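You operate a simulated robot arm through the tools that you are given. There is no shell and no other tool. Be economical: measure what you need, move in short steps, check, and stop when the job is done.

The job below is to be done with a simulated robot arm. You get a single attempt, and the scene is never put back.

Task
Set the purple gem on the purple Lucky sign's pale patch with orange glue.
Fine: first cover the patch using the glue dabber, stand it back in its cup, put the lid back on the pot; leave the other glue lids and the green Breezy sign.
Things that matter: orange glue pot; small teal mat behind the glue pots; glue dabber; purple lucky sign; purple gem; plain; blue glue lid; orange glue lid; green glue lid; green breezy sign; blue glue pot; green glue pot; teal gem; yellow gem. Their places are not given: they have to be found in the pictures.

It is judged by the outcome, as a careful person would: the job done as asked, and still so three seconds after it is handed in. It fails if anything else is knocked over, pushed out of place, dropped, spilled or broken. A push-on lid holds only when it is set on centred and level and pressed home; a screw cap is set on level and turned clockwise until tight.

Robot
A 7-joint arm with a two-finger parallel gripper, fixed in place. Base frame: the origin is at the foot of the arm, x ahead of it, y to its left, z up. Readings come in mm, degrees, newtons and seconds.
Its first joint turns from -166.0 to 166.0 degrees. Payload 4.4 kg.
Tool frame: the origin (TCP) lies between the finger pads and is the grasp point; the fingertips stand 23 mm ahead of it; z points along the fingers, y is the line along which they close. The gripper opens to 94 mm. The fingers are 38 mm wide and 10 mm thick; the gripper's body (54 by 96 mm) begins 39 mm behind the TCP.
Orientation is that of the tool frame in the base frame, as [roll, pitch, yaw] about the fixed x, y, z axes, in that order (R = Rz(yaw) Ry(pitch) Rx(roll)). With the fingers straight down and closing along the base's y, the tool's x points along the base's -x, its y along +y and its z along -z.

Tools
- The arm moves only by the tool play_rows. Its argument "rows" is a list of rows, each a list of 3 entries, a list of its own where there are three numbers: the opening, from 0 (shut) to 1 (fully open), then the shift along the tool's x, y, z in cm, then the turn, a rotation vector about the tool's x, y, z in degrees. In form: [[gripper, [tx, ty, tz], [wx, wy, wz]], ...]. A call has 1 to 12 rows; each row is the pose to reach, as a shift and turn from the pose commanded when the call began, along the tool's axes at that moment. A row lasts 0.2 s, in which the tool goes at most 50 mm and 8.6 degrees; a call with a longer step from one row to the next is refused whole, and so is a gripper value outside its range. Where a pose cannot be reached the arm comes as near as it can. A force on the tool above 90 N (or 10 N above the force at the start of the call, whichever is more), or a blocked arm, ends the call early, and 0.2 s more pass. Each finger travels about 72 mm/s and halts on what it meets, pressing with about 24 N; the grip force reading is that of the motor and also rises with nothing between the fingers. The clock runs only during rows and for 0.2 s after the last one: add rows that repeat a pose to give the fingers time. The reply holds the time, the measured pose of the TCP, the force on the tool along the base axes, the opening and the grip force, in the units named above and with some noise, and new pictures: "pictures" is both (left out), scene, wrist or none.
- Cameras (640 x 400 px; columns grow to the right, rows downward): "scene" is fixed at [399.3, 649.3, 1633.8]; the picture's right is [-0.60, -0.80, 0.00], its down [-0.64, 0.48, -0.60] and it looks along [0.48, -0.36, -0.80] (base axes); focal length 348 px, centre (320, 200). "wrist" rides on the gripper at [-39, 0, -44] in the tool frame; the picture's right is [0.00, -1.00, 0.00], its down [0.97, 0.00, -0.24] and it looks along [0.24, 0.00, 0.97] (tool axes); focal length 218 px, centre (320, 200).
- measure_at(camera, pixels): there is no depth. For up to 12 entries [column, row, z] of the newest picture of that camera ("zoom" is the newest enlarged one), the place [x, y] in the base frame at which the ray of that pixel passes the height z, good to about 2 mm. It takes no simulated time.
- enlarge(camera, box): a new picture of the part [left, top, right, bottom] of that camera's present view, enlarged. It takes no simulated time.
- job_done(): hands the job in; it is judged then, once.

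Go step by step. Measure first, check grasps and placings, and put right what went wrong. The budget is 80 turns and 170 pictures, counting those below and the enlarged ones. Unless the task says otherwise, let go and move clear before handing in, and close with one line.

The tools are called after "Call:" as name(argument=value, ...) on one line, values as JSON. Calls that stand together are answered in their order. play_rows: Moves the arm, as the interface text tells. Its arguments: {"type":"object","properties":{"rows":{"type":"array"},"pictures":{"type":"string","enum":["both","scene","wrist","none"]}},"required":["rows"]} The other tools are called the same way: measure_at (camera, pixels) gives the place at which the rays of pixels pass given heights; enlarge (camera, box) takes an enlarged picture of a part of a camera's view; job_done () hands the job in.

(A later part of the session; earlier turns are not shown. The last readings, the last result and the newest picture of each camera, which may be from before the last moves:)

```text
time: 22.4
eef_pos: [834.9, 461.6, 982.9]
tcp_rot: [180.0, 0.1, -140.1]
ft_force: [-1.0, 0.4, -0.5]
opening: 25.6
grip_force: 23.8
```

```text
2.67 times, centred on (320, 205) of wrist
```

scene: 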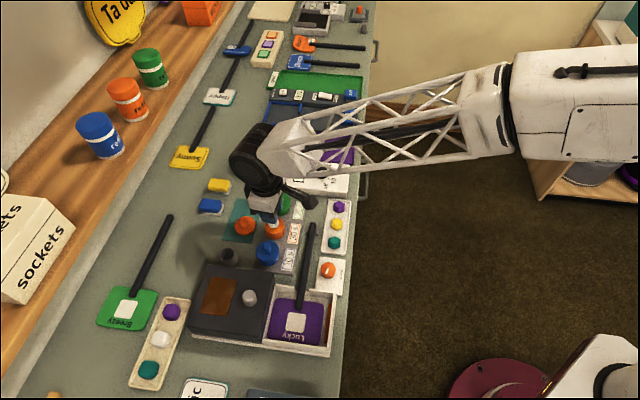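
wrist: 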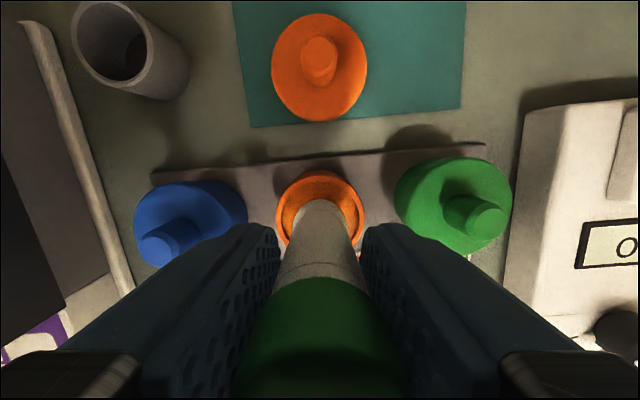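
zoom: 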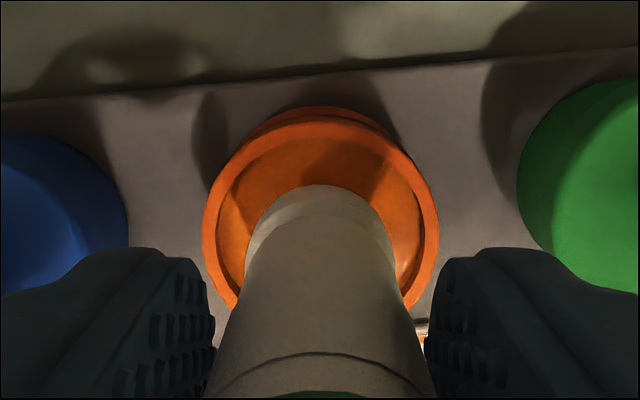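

The tip is centred over the pot mouth. I'll dip in steps.

Call:
play_rows(rows=[[0, [0, 0, 0.6], [0, 0, 0]], [0, [0, 0, 1.2], [0, 0, 0]], [0, [0, 0, 1.8], [0, 0, 0]], [0, [0, 0, 2.2], [0, 0, 0]], [0, [0, 0, 2.2], [0, 0, 0]]])

Call:
enlarge(camera="wrist", box=[200, 130, 440, 280])

```text
time: 23.6
eef_pos: [834.8, 461.0, 960.0]
tcp_rot: [179.9, 0.1, -140.0]
ft_force: [3.0, -2.0, 19.3]
opening: 25.0
grip_force: 24.3
```

scene: 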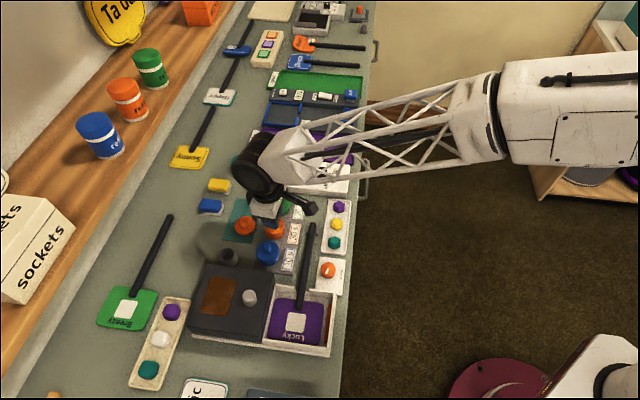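
wrist: 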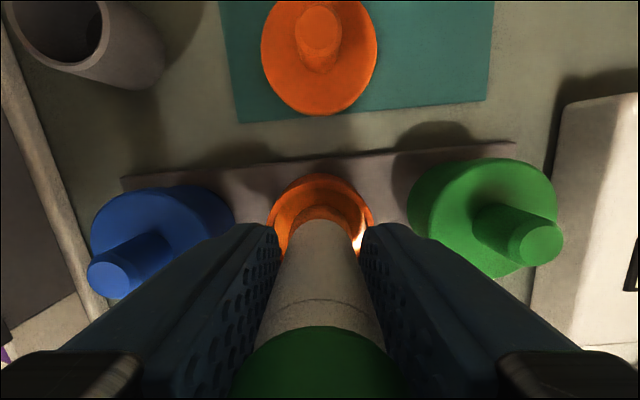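

```text
2.67 times, centred on (320, 205) of wrist
```

zoom: 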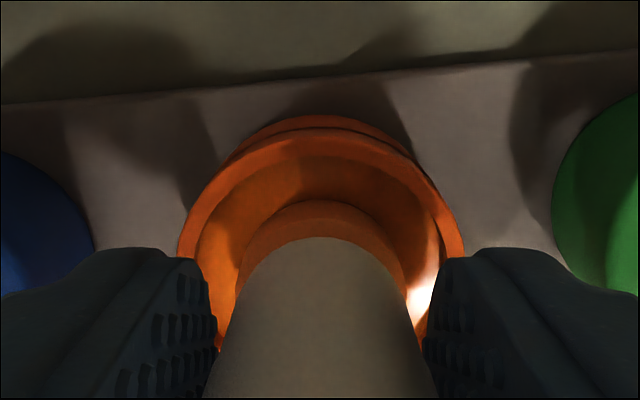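

The dip made contact; the tip is orange and the dabber slid about 12 mm up in the grip, still straight. I'll lift clear and inspect.

Call:
play_rows(rows=[[0, [0, 0, -1], [0, 0, 0]], [0, [0, 0, -4], [0, 0, 0]], [0, [0, 0, -8], [0, 0, 0]], [0, [0, 0, -10], [0, 0, 0]]])

Call:
enlarge(camera="scene", box=[210, 150, 350, 250])

Call:
enlarge(camera="scene", box=[230, 250, 350, 370])

```text
time: 24.6
eef_pos: [833.3, 462.0, 1059.7]
tcp_rot: [-180.0, 0.0, -140.0]
ft_force: [0.0, -0.1, -1.2]
opening: 25.5
grip_force: 24.4
```

scene: 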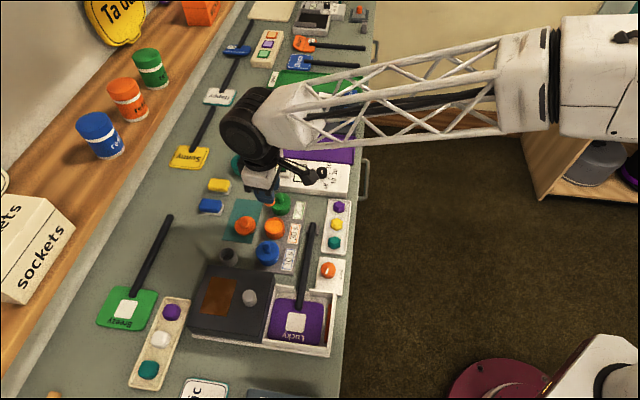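
wrist: 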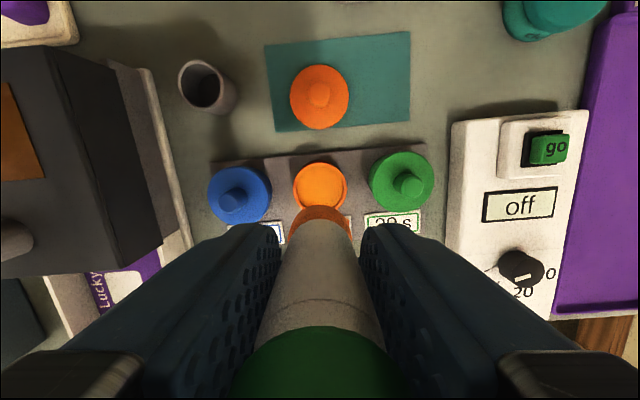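

```text
4.00 times, centred on (280, 200) of scene
```

zoom: 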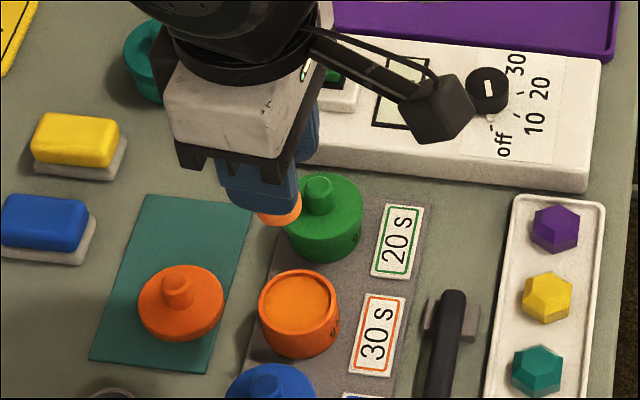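

```text
3.33 times, centred on (290, 310) of scene
```

zoom: 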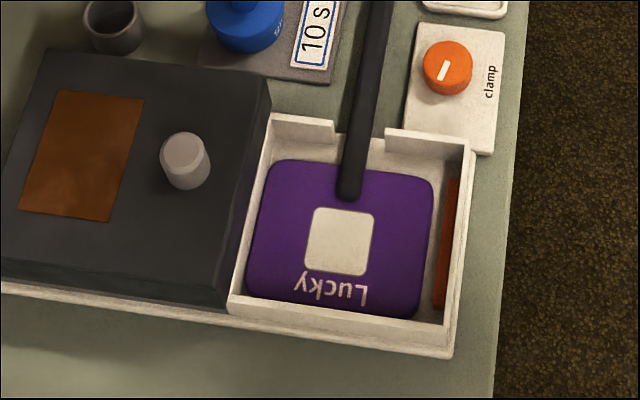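

The tip is loaded with orange. Now I'll measure the patch corners, hood edge and tray walls.

Call:
measure_at(camera="scene", pixels=[[296.1, 322.7, 888], [289.5, 312.2, 888], [306.6, 314, 888], [303.6, 333.2, 888], [285, 331.1, 888], [274, 277, 935], [259, 340, 935], [335, 292, 910], [330, 354, 905], [297, 305, 895], [313, 225, 900]])

```text
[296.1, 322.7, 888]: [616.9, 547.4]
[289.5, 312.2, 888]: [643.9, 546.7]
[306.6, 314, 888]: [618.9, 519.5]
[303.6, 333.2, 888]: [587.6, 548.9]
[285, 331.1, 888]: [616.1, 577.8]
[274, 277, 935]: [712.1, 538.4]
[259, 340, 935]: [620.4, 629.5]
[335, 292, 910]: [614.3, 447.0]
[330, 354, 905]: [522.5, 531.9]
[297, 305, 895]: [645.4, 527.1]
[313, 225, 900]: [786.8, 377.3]
```

The patch is about 40 mm square, centred at (617,548), with the hood edge 60 mm away. I'll move above the patch and down to TCP 985.

Call:
play_rows(rows=[[0, [2.24, 4.08, 0], [0, 0, 0]], [0, [4.48, 8.16, 0], [0, 0, 0]], [0, [6.72, 12.24, 0], [0, 0, 0]], [0, [8.96, 16.32, 0], [0, 0, 0]], [0, [11.2, 20.4, 0], [0, 0, 0]], [0, [11.2, 20.4, 3], [0, 0, 0]], [0, [11.2, 20.4, 6.5], [0, 0, 0]], [0, [11.2, 20.4, 7.5], [0, 0, 0]], [0, [11.2, 20.4, 7.5], [0, 0, 0]]])

Call:
enlarge(camera="scene", box=[230, 250, 350, 370])

Call:
enlarge(camera="wrist", box=[200, 130, 440, 280])

```text
time: 26.6
eef_pos: [616.3, 546.1, 984.5]
tcp_rot: [180.0, 0.0, -140.0]
ft_force: [0.4, 0.1, -0.1]
opening: 25.1
grip_force: 24.4
```

scene: 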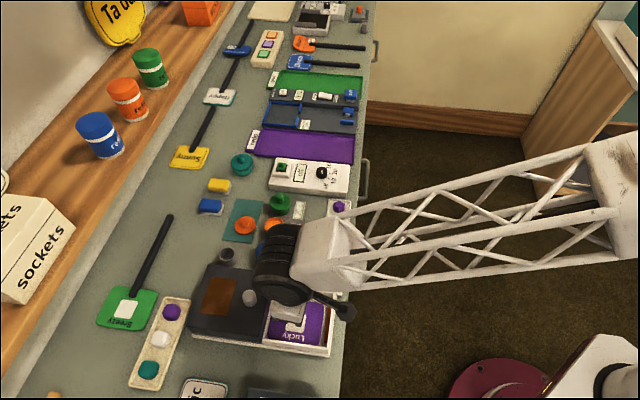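
wrist: 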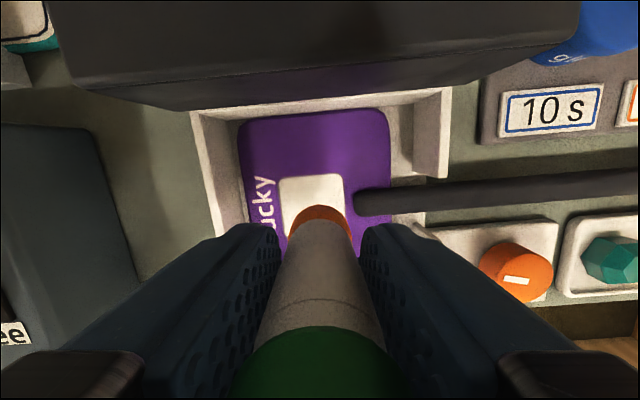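

```text
3.33 times, centred on (290, 310) of scene
```

zoom: 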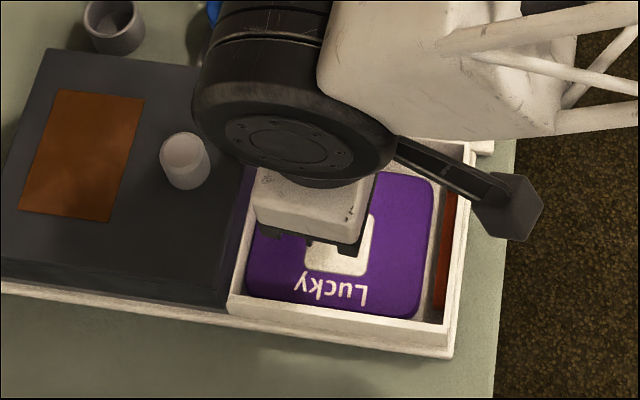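

```text
2.67 times, centred on (320, 205) of wrist
```

zoom: 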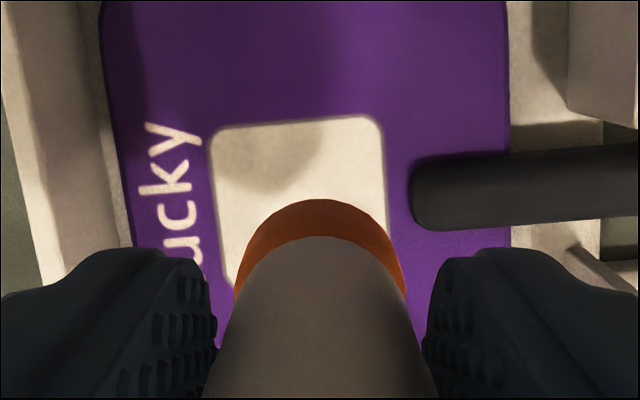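

Call:
measure_at(camera="wrist", pixels=[[278.8, 178.8, 888], [343.6, 173.5, 888], [286, 237, 888], [278.8, 178.8, 895], [343.6, 173.5, 895], [320, 210, 935], [357, 200, 905]])

```text
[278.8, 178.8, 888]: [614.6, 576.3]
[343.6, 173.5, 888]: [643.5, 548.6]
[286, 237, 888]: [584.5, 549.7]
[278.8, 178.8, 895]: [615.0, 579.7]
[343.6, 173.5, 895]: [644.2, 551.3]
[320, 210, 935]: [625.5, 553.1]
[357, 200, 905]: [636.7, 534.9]
```

The patch centre is (615,548). I'll align and lower to TCP 946, then feel for contact.

Call:
play_rows(rows=[[0, [0.08, 0.18, 1.5], [0, 0, 0]], [0, [0.08, 0.18, 3.0], [0, 0, 0]], [0, [0.08, 0.18, 3.8], [0, 0, 0]], [0, [0.08, 0.18, 3.8], [0, 0, 0]]], pictures="wrist")

```text
time: 27.6
eef_pos: [615.0, 545.9, 946.3]
tcp_rot: [-179.9, 0.0, -140.0]
ft_force: [0.6, -1.0, 2.0]
opening: 25.2
grip_force: 24.0
```

wrist: 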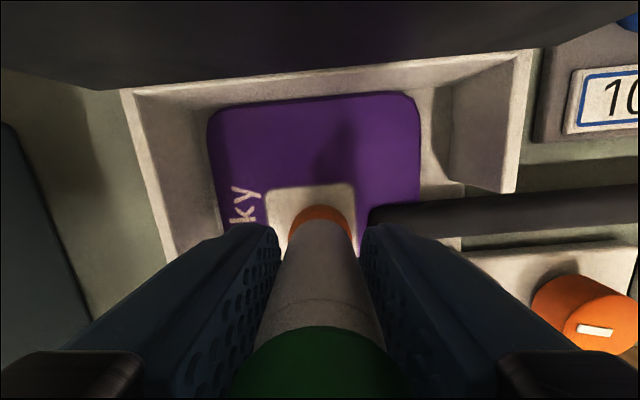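

Call:
play_rows(rows=[[0, [0, 0, 0.3], [0, 0, 0]], [0, [0, 0, 0.3], [0, 0, 0]]], pictures="none")

```text
time: 28.2
eef_pos: [615.0, 546.2, 945.4]
tcp_rot: [180.0, 0.2, -140.0]
ft_force: [2.1, 0.2, 19.2]
opening: 25.3
grip_force: 24.4
```

Contact is at 19 N. I'll dab in a grid around the centre, lifting between dabs. First row: −tx side.

Call:
play_rows(rows=[[0, [0, 0, -0.7], [0, 0, 0]], [0, [-1.0, -1.0, -0.7], [0, 0, 0]], [0, [-1.0, -1.0, 0], [0, 0, 0]], [0, [-1.0, -1.0, 0], [0, 0, 0]], [0, [-1.0, -1.0, -0.7], [0, 0, 0]], [0, [-1.0, 0, -0.7], [0, 0, 0]], [0, [-1.0, 0, 0], [0, 0, 0]], [0, [-1.0, 0, 0], [0, 0, 0]], [0, [-1.0, 0, -0.7], [0, 0, 0]], [0, [-1.0, 1.0, -0.7], [0, 0, 0]], [0, [-1.0, 1.0, 0], [0, 0, 0]], [0, [-1.0, 1.0, 0], [0, 0, 0]]], pictures="none")

Call:
play_rows(rows=[[0, [0, 0, -0.7], [0, 0, 0]], [0, [1.0, 0, -0.7], [0, 0, 0]], [0, [1.0, 0, 0], [0, 0, 0]], [0, [1.0, 0, 0], [0, 0, 0]], [0, [1.0, 0, -0.7], [0, 0, 0]], [0, [2.0, 0, -0.7], [0, 0, 0]], [0, [2.0, 0, 0], [0, 0, 0]], [0, [2.0, 0, 0], [0, 0, 0]], [0, [2.0, 0, -0.7], [0, 0, 0]], [0, [2.0, -1.0, -0.7], [0, 0, 0]], [0, [2.0, -1.0, 0], [0, 0, 0]], [0, [2.0, -1.0, 0], [0, 0, 0]]], pictures="none")

Call:
play_rows(rows=[[0, [0, 0, -0.7], [0, 0, 0]], [0, [0, -1.0, -0.7], [0, 0, 0]], [0, [0, -1.0, 0], [0, 0, 0]], [0, [0, -1.0, 0], [0, 0, 0]], [0, [0, -1.0, -0.7], [0, 0, 0]], [0, [-1.0, -1.0, -0.7], [0, 0, 0]], [0, [-1.0, -1.0, 0], [0, 0, 0]], [0, [-1.0, -1.0, 0], [0, 0, 0]], [0, [-1.0, -1.0, -1], [0, 0, 0]], [0, [-1.0, 0, -4], [0, 0, 0]], [0, [-1.0, 0, -8], [0, 0, 0]], [0, [3, 0, -9], [0, 0, 0]]], pictures="both")

Call:
enlarge(camera="wrist", box=[220, 130, 420, 255])

```text
time: 30.8
eef_pos: [616.6, 559.2, 944.0]
tcp_rot: [-179.9, 0.2, -140.0]
ft_force: [-2.3, 0.9, 8.6]
opening: 24.9
grip_force: 23.7
```

```text
time: 33.4
eef_pos: [608.3, 539.7, 944.4]
tcp_rot: [179.9, 0.1, -140.0]
ft_force: [-1.6, -0.4, 11.1]
opening: 25.2
grip_force: 24.2
```

```text
time: 36.0
eef_pos: [584.3, 520.0, 1034.2]
tcp_rot: [180.0, 0.0, -140.0]
ft_force: [0.0, 0.0, -0.4]
opening: 24.9
grip_force: 24.1
```

scene: 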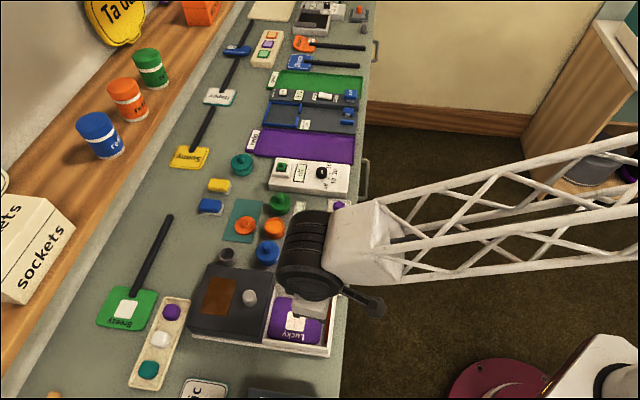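
wrist: 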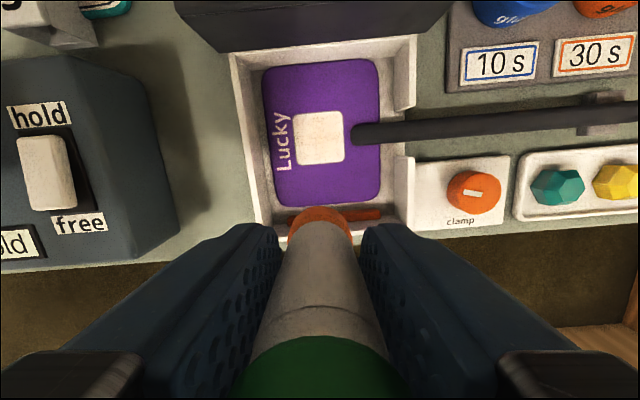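

```text
3.20 times, centred on (320, 192) of wrist
```

zoom: 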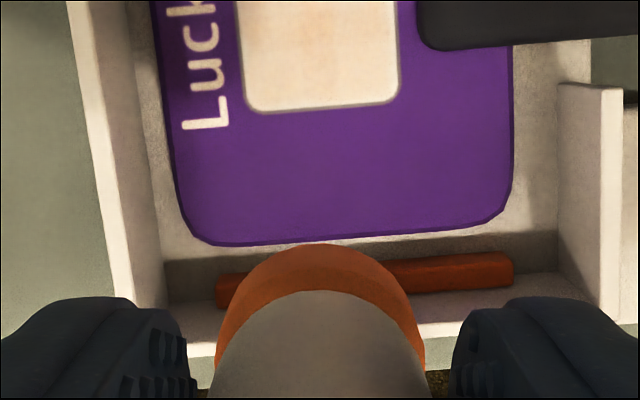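

Call:
enlarge(camera="wrist", box=[270, 95, 370, 158])

Call:
enlarge(camera="scene", box=[265, 290, 335, 350])

```text
6.35 times, centred on (320, 126) of wrist
```

zoom: 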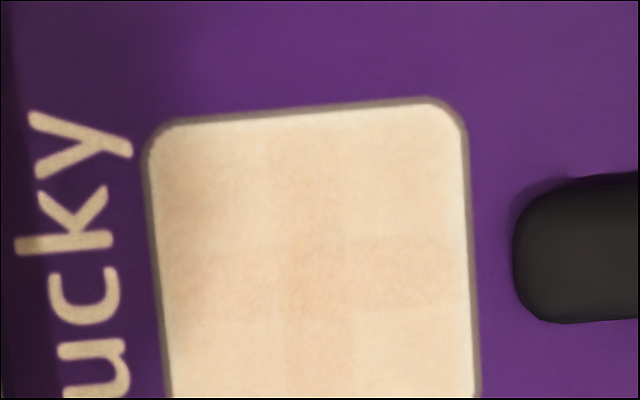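

```text
6.67 times, centred on (300, 320) of scene
```

zoom: 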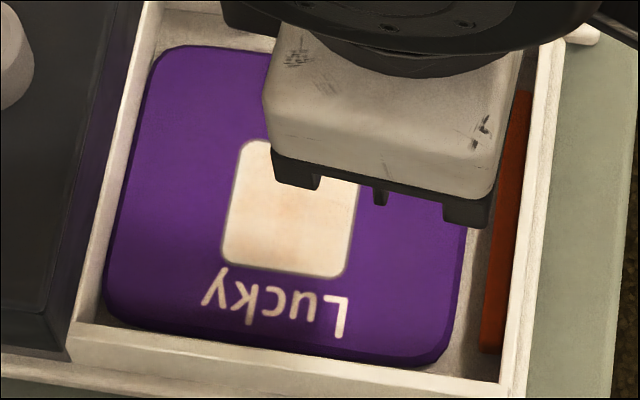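

The patch shows only a faint orange film, strongest where dabs overlapped, so glue seems to build with contact. I'll go back for a longer dwell at the centre plus a gentle rub, then compare.

Call:
play_rows(rows=[[0, [-3.8, 0, 2], [0, 0, 0]], [0, [-4, 0, 5], [0, 0, 0]], [0, [-4, 0, 8.3], [0, 0, 0]], [0, [-4, 0, 9], [0, 0, 0]], [0, [-4, 0, 9], [0, 0, 0]], [0, [-4, 0, 9], [0, 0, 0]], [0, [-4, 0, 9], [0, 0, 0]], [0, [-4, 0, 9], [0, 0, 0]], [0, [-4, 0, 9], [0, 0, 0]], [0, [-4, 0, 9], [0, 0, 0]], [0, [-4, 0, 9], [0, 0, 0]]], pictures="none")

Call:
play_rows(rows=[[0, [0, 0, -1], [0, 0, 0]], [0, [0, 0, -4], [0, 0, 0]], [0, [1, 0, -8], [0, 0, 0]], [0, [4, 0, -9], [0, 0, 0]], [0, [4, 0, -9], [0, 0, 0]]], pictures="wrist")

Call:
enlarge(camera="wrist", box=[270, 95, 370, 158])

```text
time: 38.4
eef_pos: [615.2, 545.8, 944.8]
tcp_rot: [180.0, 0.0, -140.0]
ft_force: [0.7, 0.7, 10.1]
opening: 25.2
grip_force: 24.0
```

```text
time: 39.6
eef_pos: [584.6, 519.8, 1034.4]
tcp_rot: [-179.9, 0.0, -140.0]
ft_force: [0.5, 0.5, -0.2]
opening: 24.9
grip_force: 24.0
```

wrist: 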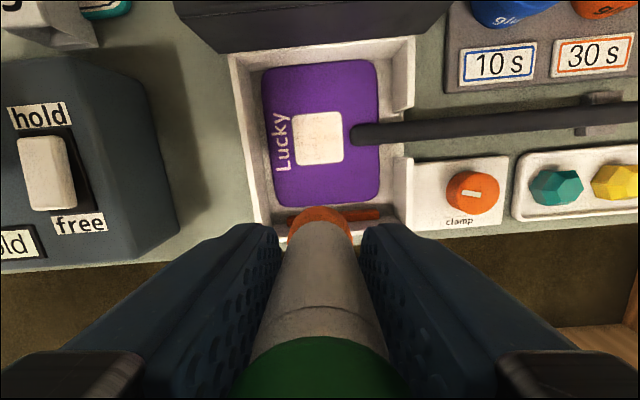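

```text
6.35 times, centred on (320, 126) of wrist
```

zoom: 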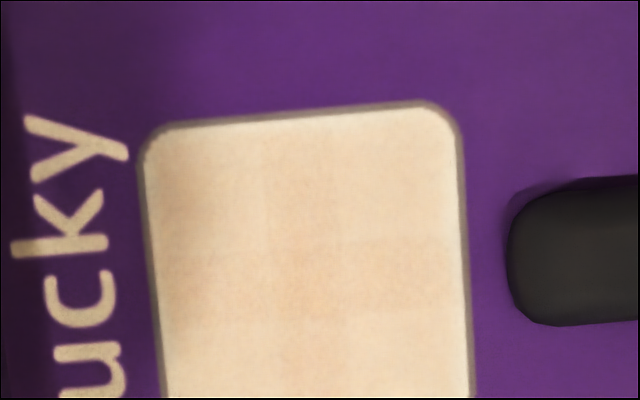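

The dwell changed little. I'll try a light rubbing sweep across the patch and compare.

Call:
play_rows(rows=[[0, [-3.8, 0, 2], [0, 0, 0]], [0, [-4, 0, 5], [0, 0, 0]], [0, [-4, 0, 8.3], [0, 0, 0]], [0, [-4, 0, 9], [0, 0, 0]], [0, [-4.3, 0, 9], [0, 0, 0]], [0, [-4.6, 0, 9], [0, 0, 0]], [0, [-4.9, 0, 9], [0, 0, 0]], [0, [-4.6, 0, 9], [0, 0, 0]], [0, [-4.3, 0, 9], [0, 0, 0]], [0, [-4, 0, 9], [0, 0, 0]], [0, [-3.6, 0, 9], [0, 0, 0]], [0, [-3.2, 0, 9], [0, 0, 0]]], pictures="none")

Call:
play_rows(rows=[[0, [0, 0, -1], [0, 0, 0]], [0, [0, 0, -4], [0, 0, 0]], [0, [1, 0, -8], [0, 0, 0]], [0, [3.2, 0, -9], [0, 0, 0]], [0, [3.2, 0, -9], [0, 0, 0]]], pictures="wrist")

Call:
enlarge(camera="wrist", box=[270, 95, 370, 158])

Call:
enlarge(camera="wrist", box=[240, 150, 400, 250])

```text
time: 42.2
eef_pos: [608.6, 540.2, 945.1]
tcp_rot: [-180.0, 0.0, -140.1]
ft_force: [1.7, 1.7, 10.2]
opening: 25.1
grip_force: 24.3
```

```text
time: 43.4
eef_pos: [585.2, 520.8, 1033.9]
tcp_rot: [180.0, -0.1, -140.0]
ft_force: [0.1, -0.1, -1.1]
opening: 25.3
grip_force: 24.2
```

wrist: 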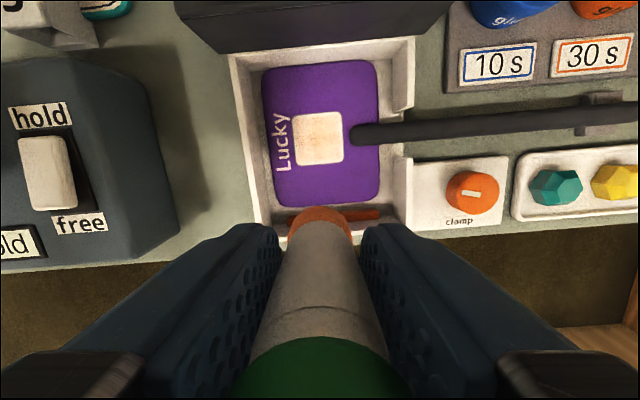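

```text
6.35 times, centred on (320, 126) of wrist
```

zoom: 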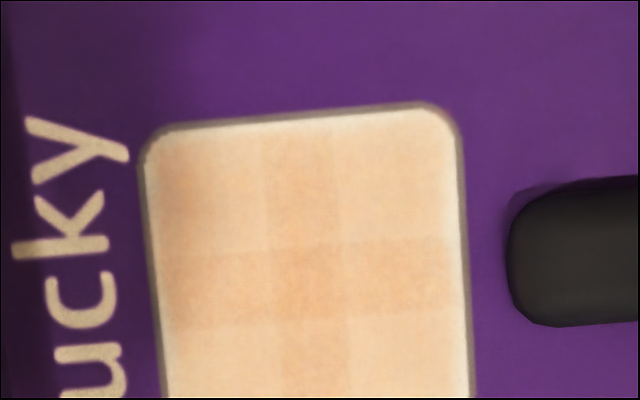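

```text
4.00 times, centred on (320, 200) of wrist
```

zoom: 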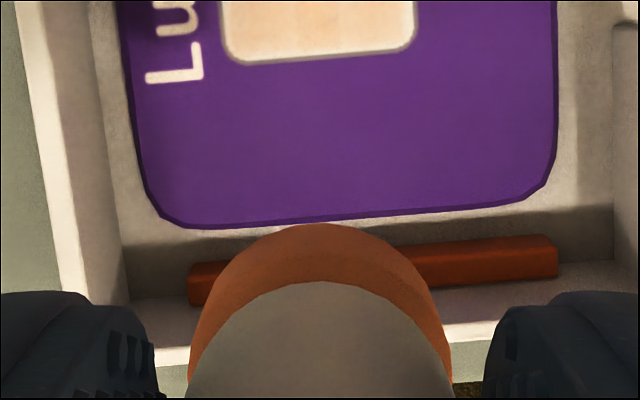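

Rubbing works: the tint rose across the 3×3 cells and the sign stayed put. I'll rub a raster over the whole patch.

Call:
play_rows(rows=[[0, [-4.5, -0.5, 3], [0, 0, 0]], [0, [-5, -1, 7.5], [0, 0, 0]], [0, [-5, -1, 9], [0, 0, 0]], [0, [-5, -0.4, 9], [0, 0, 0]], [0, [-5, 0.3, 9], [0, 0, 0]], [0, [-5, 1, 9], [0, 0, 0]], [0, [-4.5, 1, 9], [0, 0, 0]], [0, [-4.5, 0.3, 9], [0, 0, 0]], [0, [-4.5, -0.4, 9], [0, 0, 0]], [0, [-4.5, -1, 9], [0, 0, 0]], [0, [-4, -1, 9], [0, 0, 0]], [0, [-4, -0.4, 9], [0, 0, 0]]], pictures="none")

Call:
play_rows(rows=[[0, [0, 0.7, 0], [0, 0, 0]], [0, [0, 1.4, 0], [0, 0, 0]], [0, [0.5, 1.4, 0], [0, 0, 0]], [0, [0.5, 0.7, 0], [0, 0, 0]], [0, [0.5, 0, 0], [0, 0, 0]], [0, [0.5, -0.6, 0], [0, 0, 0]], [0, [1, -0.6, 0], [0, 0, 0]], [0, [1, 0, 0], [0, 0, 0]], [0, [1, 0.7, 0], [0, 0, 0]], [0, [1, 1.4, 0], [0, 0, 0]], [0, [0.3, 1.4, 0], [0, 0, 0]], [0, [-0.4, 1.4, 0], [0, 0, 0]]], pictures="none")

Call:
play_rows(rows=[[0, [-0.6, 0, 0], [0, 0, 0]], [0, [-0.6, -0.5, 0], [0, 0, 0]], [0, [0.2, -0.5, 0], [0, 0, 0]], [0, [1.4, -0.5, 0], [0, 0, 0]], [0, [1.4, -1.4, 0], [0, 0, 0]], [0, [0.4, -1.4, 0], [0, 0, 0]], [0, [-0.6, -1.4, 0], [0, 0, 0]], [0, [0.4, -1.4, -1], [0, 0, 0]], [0, [0.4, -1.4, -4], [0, 0, 0]], [0, [2.4, -1.4, -8], [0, 0, 0]], [0, [4.4, -1.4, -9], [0, 0, 0]], [0, [4.4, -1.4, -9], [0, 0, 0]]], pictures="wrist")

Call:
enlarge(camera="wrist", box=[270, 95, 370, 158])

```text
refused: row 1 steps farther than a row can; nothing moved
```

```text
time: 46.0
eef_pos: [579.7, 533.3, 1034.7]
tcp_rot: [179.9, 0.2, -140.0]
ft_force: [0.4, 0.1, 0.7]
opening: 25.0
grip_force: 23.8
```

```text
time: 48.6
eef_pos: [554.0, 495.1, 1124.0]
tcp_rot: [-179.9, 0.0, -140.0]
ft_force: [-0.4, 0.1, -0.9]
opening: 25.1
grip_force: 23.8
```

wrist: 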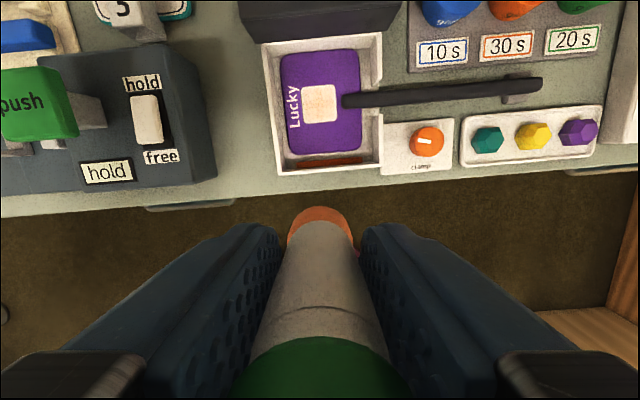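

```text
6.35 times, centred on (320, 126) of wrist
```

zoom: 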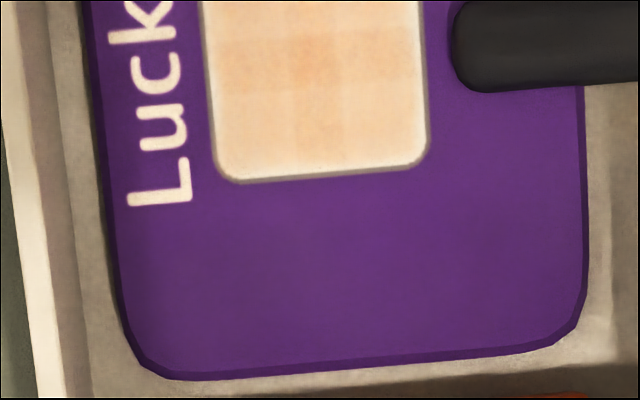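

The first call was refused for a step that was too long, so the other rubs ran harmlessly in the air. I'll redo it with shorter steps: return to the patch corner, then start rubbing.

Call:
play_rows(rows=[[0, [-4, 0, 2], [0, 0, 0]], [0, [-7.5, -0.5, 4.5], [0, 0, 0]], [0, [-9, -1, 8.5], [0, 0, 0]], [0, [-9, -1, 13], [0, 0, 0]], [0, [-9, -1, 17.2], [0, 0, 0]], [0, [-9, -1, 18], [0, 0, 0]], [0, [-9, -0.4, 18], [0, 0, 0]], [0, [-9, 0.3, 18], [0, 0, 0]], [0, [-9, 1, 18], [0, 0, 0]], [0, [-8.5, 1, 18], [0, 0, 0]], [0, [-8.5, 0.3, 18], [0, 0, 0]], [0, [-8.5, -0.4, 18], [0, 0, 0]]], pictures="none")

```text
time: 51.2
eef_pos: [621.7, 546.8, 943.8]
tcp_rot: [180.0, 0.1, -140.0]
ft_force: [-2.5, 0.9, 6.5]
opening: 25.0
grip_force: 24.6
```

Call:
play_rows(rows=[[0, [0, -0.6, 0], [0, 0, 0]], [0, [0.5, -0.6, 0], [0, 0, 0]], [0, [0.5, 0, 0], [0, 0, 0]], [0, [0.5, 0.7, 0], [0, 0, 0]], [0, [0.5, 1.4, 0], [0, 0, 0]], [0, [1, 1.4, 0], [0, 0, 0]], [0, [1, 0.7, 0], [0, 0, 0]], [0, [1, 0, 0], [0, 0, 0]], [0, [1, -0.6, 0], [0, 0, 0]], [0, [1.5, -0.6, 0], [0, 0, 0]], [0, [1.5, 0.3, 0], [0, 0, 0]], [0, [1.5, 1.4, 0], [0, 0, 0]]], pictures="none")

Call:
play_rows(rows=[[0, [-0.7, 0, 0], [0, 0, 0]], [0, [-1.4, 0, 0], [0, 0, 0]], [0, [-2, 0, 0], [0, 0, 0]], [0, [-2, -0.7, 0], [0, 0, 0]], [0, [-1.3, -0.7, 0], [0, 0, 0]], [0, [-0.6, -0.7, 0], [0, 0, 0]], [0, [0, -0.7, 0], [0, 0, 0]], [0, [0, -1.4, 0], [0, 0, 0]], [0, [-0.7, -1.4, 0], [0, 0, 0]], [0, [-1.4, -1.4, 0], [0, 0, 0]], [0, [-2, -1.4, 0], [0, 0, 0]], [0, [-2, -2, 0], [0, 0, 0]]], pictures="none")

Call:
play_rows(rows=[[0, [0.7, 0, 0], [0, 0, 0]], [0, [1.4, 0, 0], [0, 0, 0]], [0, [2, 0, 0], [0, 0, 0]], [0, [2, 1, 0], [0, 0, 0]], [0, [2, 1, -1], [0, 0, 0]], [0, [2, 1, -5], [0, 0, 0]], [0, [3.5, 1, -9], [0, 0, 0]], [0, [5, 1, -9], [0, 0, 0]], [0, [5, 1, -9], [0, 0, 0]]], pictures="wrist")

Call:
enlarge(camera="wrist", box=[270, 95, 370, 158])

```text
time: 53.8
eef_pos: [601.8, 546.2, 943.9]
tcp_rot: [-180.0, 0.0, -140.0]
ft_force: [2.4, -2.2, 13.8]
opening: 25.0
grip_force: 24.1
```

```text
time: 56.4
eef_pos: [629.1, 544.7, 944.9]
tcp_rot: [-180.0, 0.1, -140.0]
ft_force: [-0.7, 0.2, 0.1]
opening: 25.0
grip_force: 23.8
```

```text
time: 58.4
eef_pos: [585.0, 520.0, 1033.1]
tcp_rot: [180.0, 0.0, -140.0]
ft_force: [-0.3, -0.7, -0.3]
opening: 25.3
grip_force: 23.7
```

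wrist: 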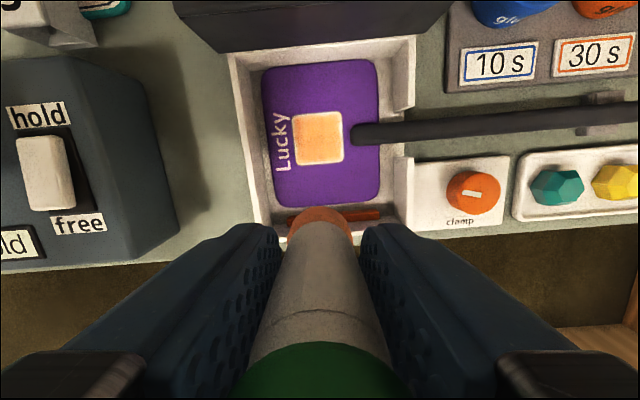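

```text
6.35 times, centred on (320, 126) of wrist
```

zoom: 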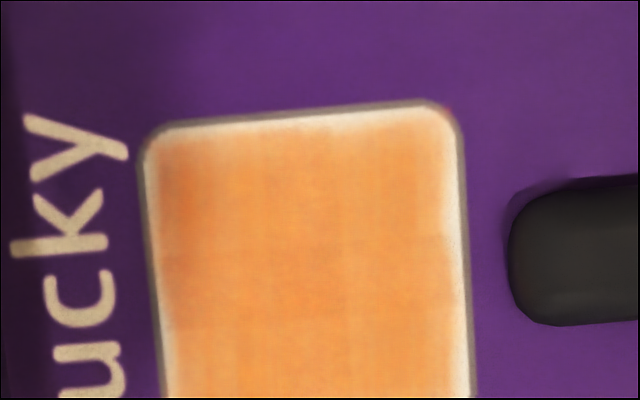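

The patch is now clearly orange, with thin pale margins at the top and right. I'll check the bottom edge.

Call:
enlarge(camera="wrist", box=[280, 105, 360, 170])

```text
6.15 times, centred on (320, 138) of wrist
```

zoom: 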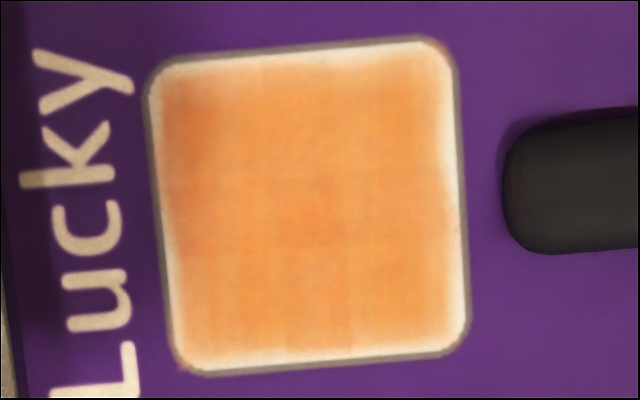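

One more perimeter pass slightly further out and 1 mm lower to cover the edges.

Call:
play_rows(rows=[[0, [-4.2, -0.5, 2], [0, 0, 0]], [0, [-5.25, -1.25, 5.5], [0, 0, 0]], [0, [-5.25, -1.25, 8.5], [0, 0, 0]], [0, [-5.25, -1.25, 9.1], [0, 0, 0]], [0, [-5.25, -0.6, 9.1], [0, 0, 0]], [0, [-5.25, 0, 9.1], [0, 0, 0]], [0, [-5.25, 0.6, 9.1], [0, 0, 0]], [0, [-5.2, 1.15, 9.1], [0, 0, 0]], [0, [-4.6, 1.15, 9.1], [0, 0, 0]], [0, [-4, 1.15, 9.1], [0, 0, 0]], [0, [-3.4, 1.15, 9.1], [0, 0, 0]], [0, [-2.85, 1.1, 9.1], [0, 0, 0]]], pictures="none")

Call:
play_rows(rows=[[0, [0, -0.6, 0], [0, 0, 0]], [0, [0, -1.2, 0], [0, 0, 0]], [0, [0, -1.8, 0], [0, 0, 0]], [0, [0, -2.35, 0], [0, 0, 0]], [0, [-0.6, -2.4, 0], [0, 0, 0]], [0, [-1.2, -2.4, 0], [0, 0, 0]], [0, [-1.8, -2.4, 0], [0, 0, 0]], [0, [-2.4, -2.35, 0], [0, 0, 0]], [0, [-1.8, -1.5, 0], [0, 0, 0]], [0, [-1, -1, 0], [0, 0, 0]], [0, [-0.6, -0.6, 0], [0, 0, 0]], [0, [-1.15, -1.1, 0], [0, 0, 0]]], pictures="none")

Call:
play_rows(rows=[[0, [0, 0, -1], [0, 0, 0]], [0, [0, 0, -5], [0, 0, 0]], [0, [2, 0, -9], [0, 0, 0]], [0, [4, 0, -9.1], [0, 0, 0]], [0, [4, 0, -9.1], [0, 0, 0]]], pictures="wrist")

Call:
enlarge(camera="wrist", box=[280, 105, 360, 170])

```text
time: 61.0
eef_pos: [598.8, 547.3, 942.9]
tcp_rot: [-180.0, 0.0, -140.0]
ft_force: [0.8, -0.4, 0.0]
opening: 25.3
grip_force: 23.8
```

```text
time: 63.6
eef_pos: [615.9, 545.1, 942.2]
tcp_rot: [-180.0, 0.0, -139.9]
ft_force: [-0.5, 0.1, -0.6]
opening: 24.9
grip_force: 24.2
```

```text
time: 64.8
eef_pos: [583.4, 520.7, 1034.2]
tcp_rot: [180.0, 0.0, -140.0]
ft_force: [-0.3, 0.0, 0.0]
opening: 25.0
grip_force: 24.0
```

wrist: 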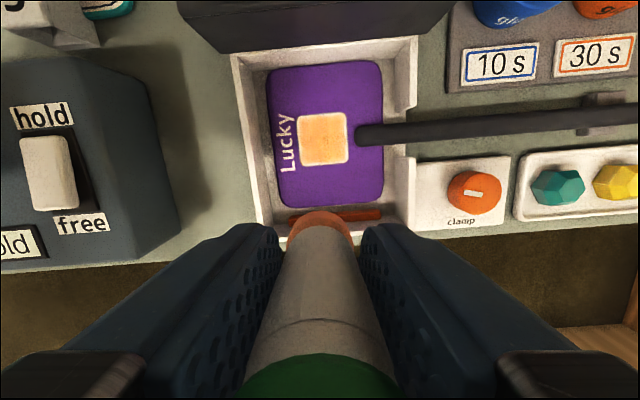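

```text
6.15 times, centred on (320, 138) of wrist
```

zoom: 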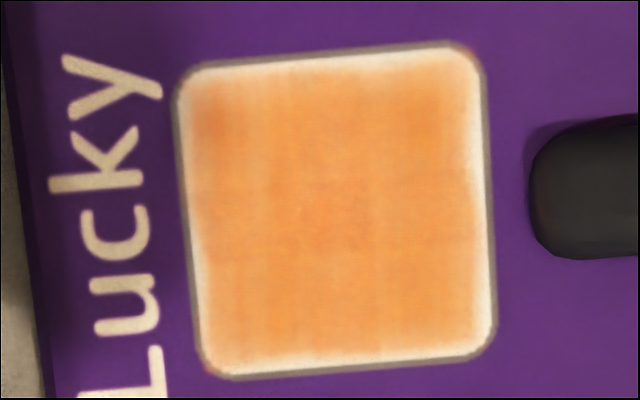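

The patch is well covered. Now I'll return the dabber: move back above its cup at (836.5,590), staying high over the hood.

Call:
play_rows(rows=[[0, [0, 0, -4], [0, 0, 0]], [0, [-4, -1.8, -5], [0, 0, 0]], [0, [-8, -3.6, -5], [0, 0, 0]], [0, [-12, -5.5, -5], [0, 0, 0]], [0, [-16, -7.3, -5], [0, 0, 0]], [0, [-20, -9.2, -5], [0, 0, 0]], [0, [-23.84, -10.92, -5], [0, 0, 0]], [0, [-23.84, -10.92, -1], [0, 0, 0]], [0, [-23.84, -10.92, 3], [0, 0, 0]], [0, [-23.84, -10.92, 6], [0, 0, 0]], [0, [-23.84, -10.92, 6], [0, 0, 0]]])

Call:
enlarge(camera="scene", box=[160, 190, 300, 285])

Call:
enlarge(camera="wrist", box=[220, 130, 420, 255])

```text
time: 67.2
eef_pos: [837.8, 589.7, 973.6]
tcp_rot: [180.0, 0.1, -140.1]
ft_force: [0.4, 0.2, -1.0]
opening: 25.0
grip_force: 24.5
```

scene: 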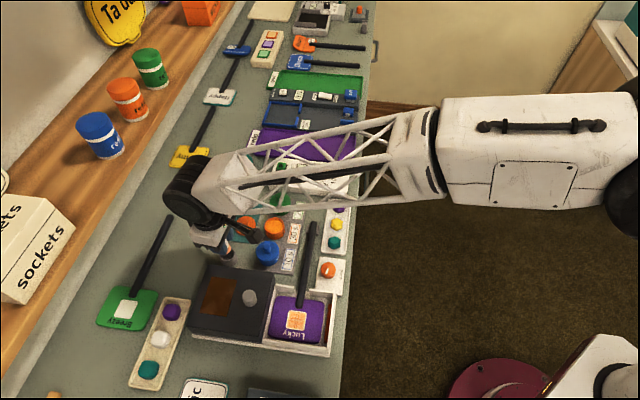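
wrist: 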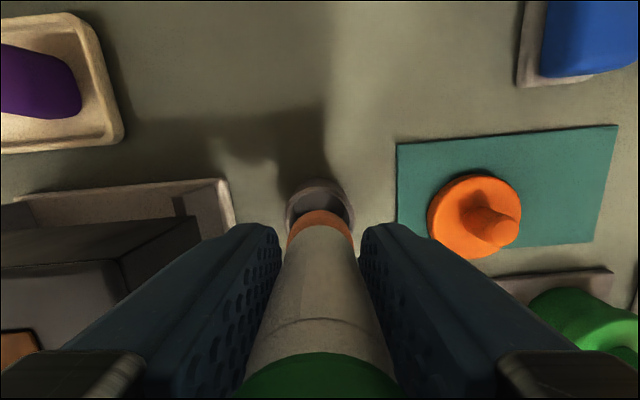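

```text
4.21 times, centred on (230, 238) of scene
```

zoom: 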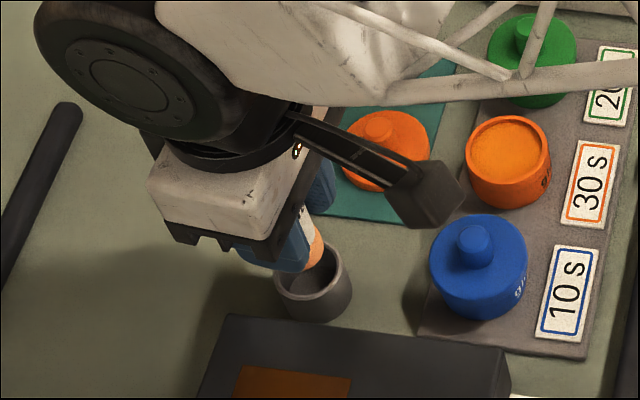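

```text
3.20 times, centred on (320, 192) of wrist
```

zoom: 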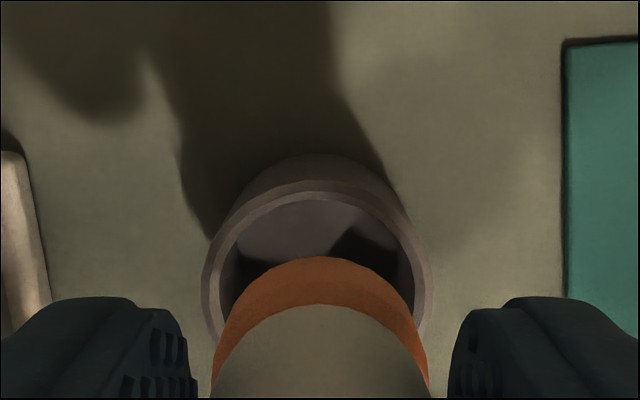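

The tip is lined up over the cup within 2 mm. I'll lower it in.

Call:
play_rows(rows=[[0, [-0.1, 0.05, 1], [0, 0, 0]], [0, [-0.1, 0.05, 2], [0, 0, 0]], [0, [-0.1, 0.05, 3], [0, 0, 0]], [0, [-0.1, 0.05, 3.7], [0, 0, 0]], [0, [-0.1, 0.05, 3.7], [0, 0, 0]]])

Call:
enlarge(camera="scene", box=[160, 190, 300, 285])

```text
time: 68.4
eef_pos: [838.2, 591.3, 936.7]
tcp_rot: [-180.0, 0.1, -140.0]
ft_force: [0.3, 0.6, 0.0]
opening: 25.2
grip_force: 23.8
```

scene: 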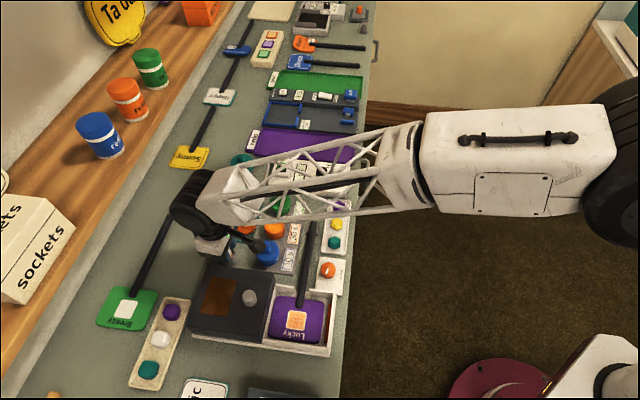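
wrist: 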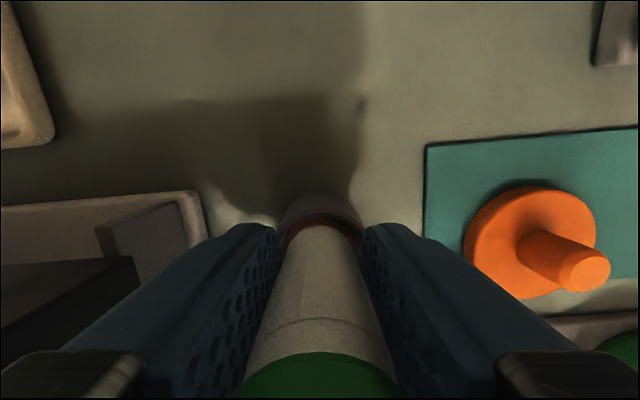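

```text
4.21 times, centred on (230, 238) of scene
```

zoom: 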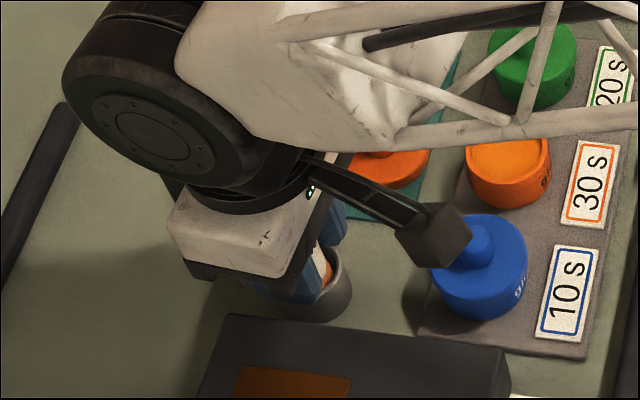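

Call:
play_rows(rows=[[0, [0, 0, 0.2], [0, 0, 0]], [0, [0, 0, 0.4], [0, 0, 0]], [0, [0, 0, 0.4], [0, 0, 0]]], pictures="none")

```text
time: 69.2
eef_pos: [838.1, 589.6, 932.1]
tcp_rot: [180.0, 0.0, -140.1]
ft_force: [0.0, 0.2, -0.6]
opening: 25.2
grip_force: 22.9
```

Call:
play_rows(rows=[[0, [0, 0, 0.15], [0, 0, 0]], [0, [0, 0, 0.25], [0, 0, 0]], [0, [0, 0, 0.25], [0, 0, 0]]], pictures="none")

```text
time: 70.0
eef_pos: [837.7, 590.6, 932.0]
tcp_rot: [180.0, 0.1, -140.0]
ft_force: [-8.3, -4.3, 26.7]
opening: 24.9
grip_force: 24.2
```

It made contact at TCP 932. I'll back off 2 mm, open and rise.

Call:
play_rows(rows=[[0, [0, 0, -0.15], [0, 0, 0]], [0.35, [0, 0, -0.15], [0, 0, 0]], [0.5, [0, 0, -0.15], [0, 0, 0]], [0.6, [0, 0, -0.15], [0, 0, 0]], [0.6, [0, 0, -2], [0, 0, 0]], [0.6, [0, 0, -5], [0, 0, 0]], [0.6, [0, 0, -9], [0, 0, 0]], [0.6, [0, 0, -13], [0, 0, 0]], [0.6, [0, 0, -13], [0, 0, 0]]])

Call:
enlarge(camera="scene", box=[160, 190, 300, 285])

Call:
enlarge(camera="scene", box=[265, 290, 335, 350])

```text
time: 72.0
eef_pos: [839.1, 589.6, 1059.4]
tcp_rot: [180.0, 0.0, -140.1]
ft_force: [0.1, 0.3, -0.5]
opening: 56.5
grip_force: 0.0
```

scene: 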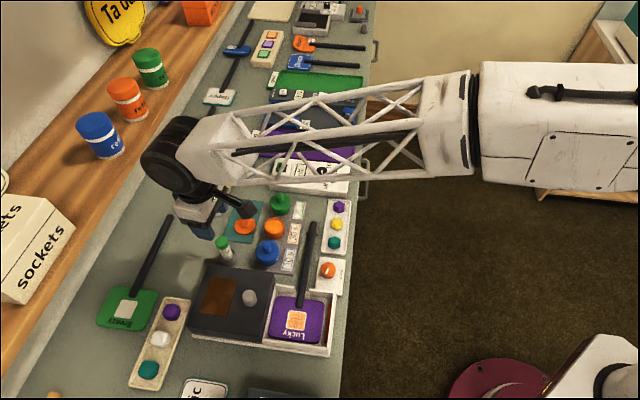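
wrist: 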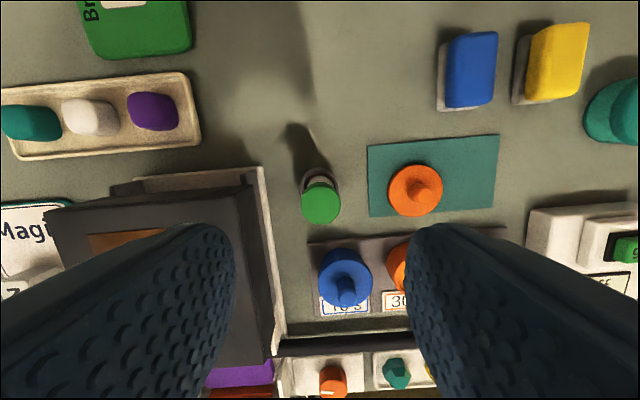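

```text
4.21 times, centred on (230, 238) of scene
```

zoom: 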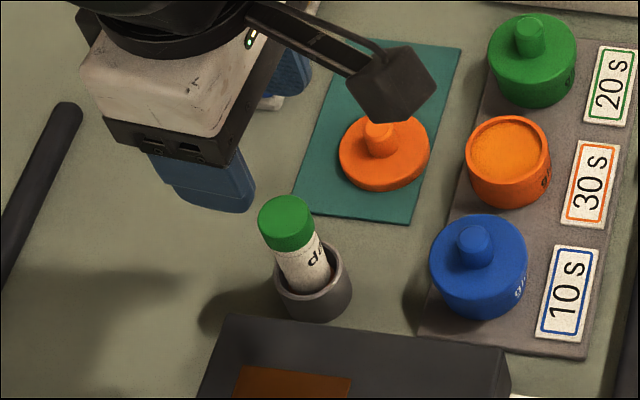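

```text
6.67 times, centred on (300, 320) of scene
```

zoom: 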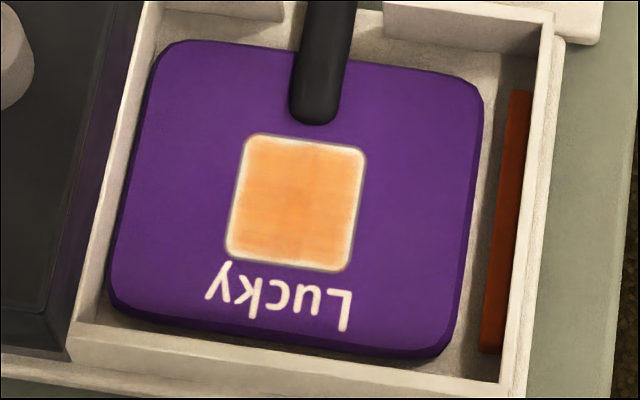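

The dabber stands in its cup and the patch is covered. Next I'll move above the lid at (897,514) to pick it up.

Call:
play_rows(rows=[[0.5, [0.1, -3.2, 0], [0, 0, 0]], [0.4, [0.3, -6.4, 0], [0, 0, 0]], [0.4, [0.46, -9.49, 0], [0, 0, 0]], [0.4, [0.46, -9.49, 3], [0, 0, 0]], [0.4, [0.46, -9.49, 6.5], [0, 0, 0]], [0.4, [0.46, -9.49, 8], [0, 0, 0]], [0.4, [0.46, -9.49, 8], [0, 0, 0]]], pictures="wrist")

Call:
enlarge(camera="wrist", box=[240, 180, 400, 280])

```text
time: 73.6
eef_pos: [895.9, 514.8, 980.2]
tcp_rot: [180.0, 0.0, -140.0]
ft_force: [-0.4, -0.5, -0.5]
opening: 37.8
grip_force: 0.0
```

wrist: 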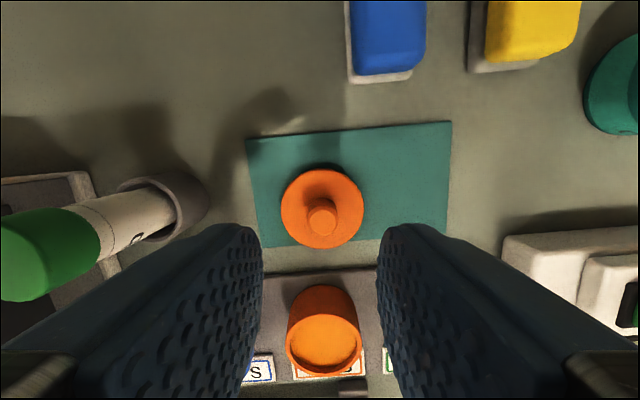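

```text
4.00 times, centred on (320, 230) of wrist
```

zoom: 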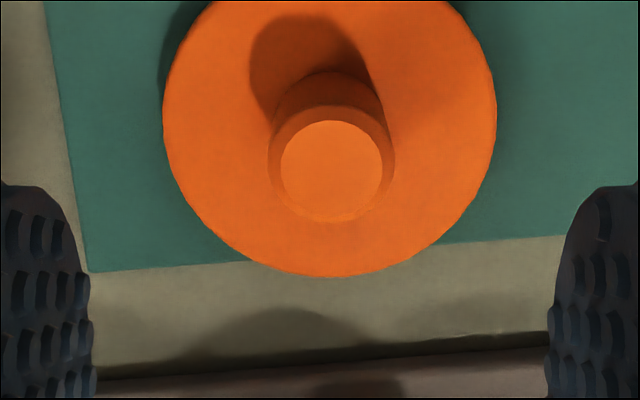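

The knob is centred within 1.5 mm. I'll descend to TCP 915.5 and grip.

Call:
play_rows(rows=[[0.4, [0.08, -0.12, 2], [0, 0, 0]], [0.4, [0.08, -0.12, 4], [0, 0, 0]], [0.4, [0.08, -0.12, 5.8], [0, 0, 0]], [0.4, [0.08, -0.12, 6.4], [0, 0, 0]], [0.3, [0.08, -0.12, 6.4], [0, 0, 0]], [0, [0.08, -0.12, 6.4], [0, 0, 0]], [0, [0.08, -0.12, 6.4], [0, 0, 0]], [0, [0.08, -0.12, 6.4], [0, 0, 0]]], pictures="wrist")

```text
time: 75.4
eef_pos: [896.2, 512.9, 916.0]
tcp_rot: [-180.0, 0.0, -140.0]
ft_force: [-0.1, 0.1, -0.4]
opening: 16.3
grip_force: 23.5
```

wrist: 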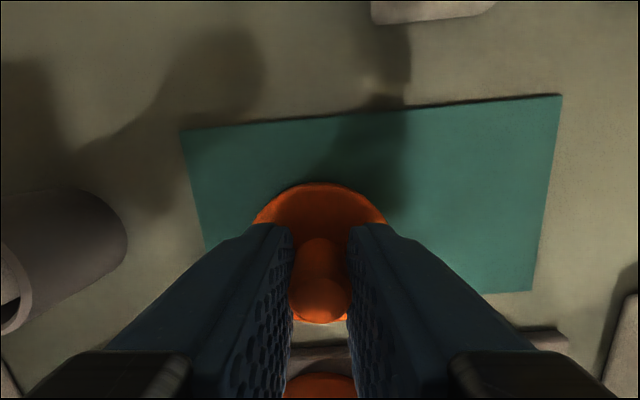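

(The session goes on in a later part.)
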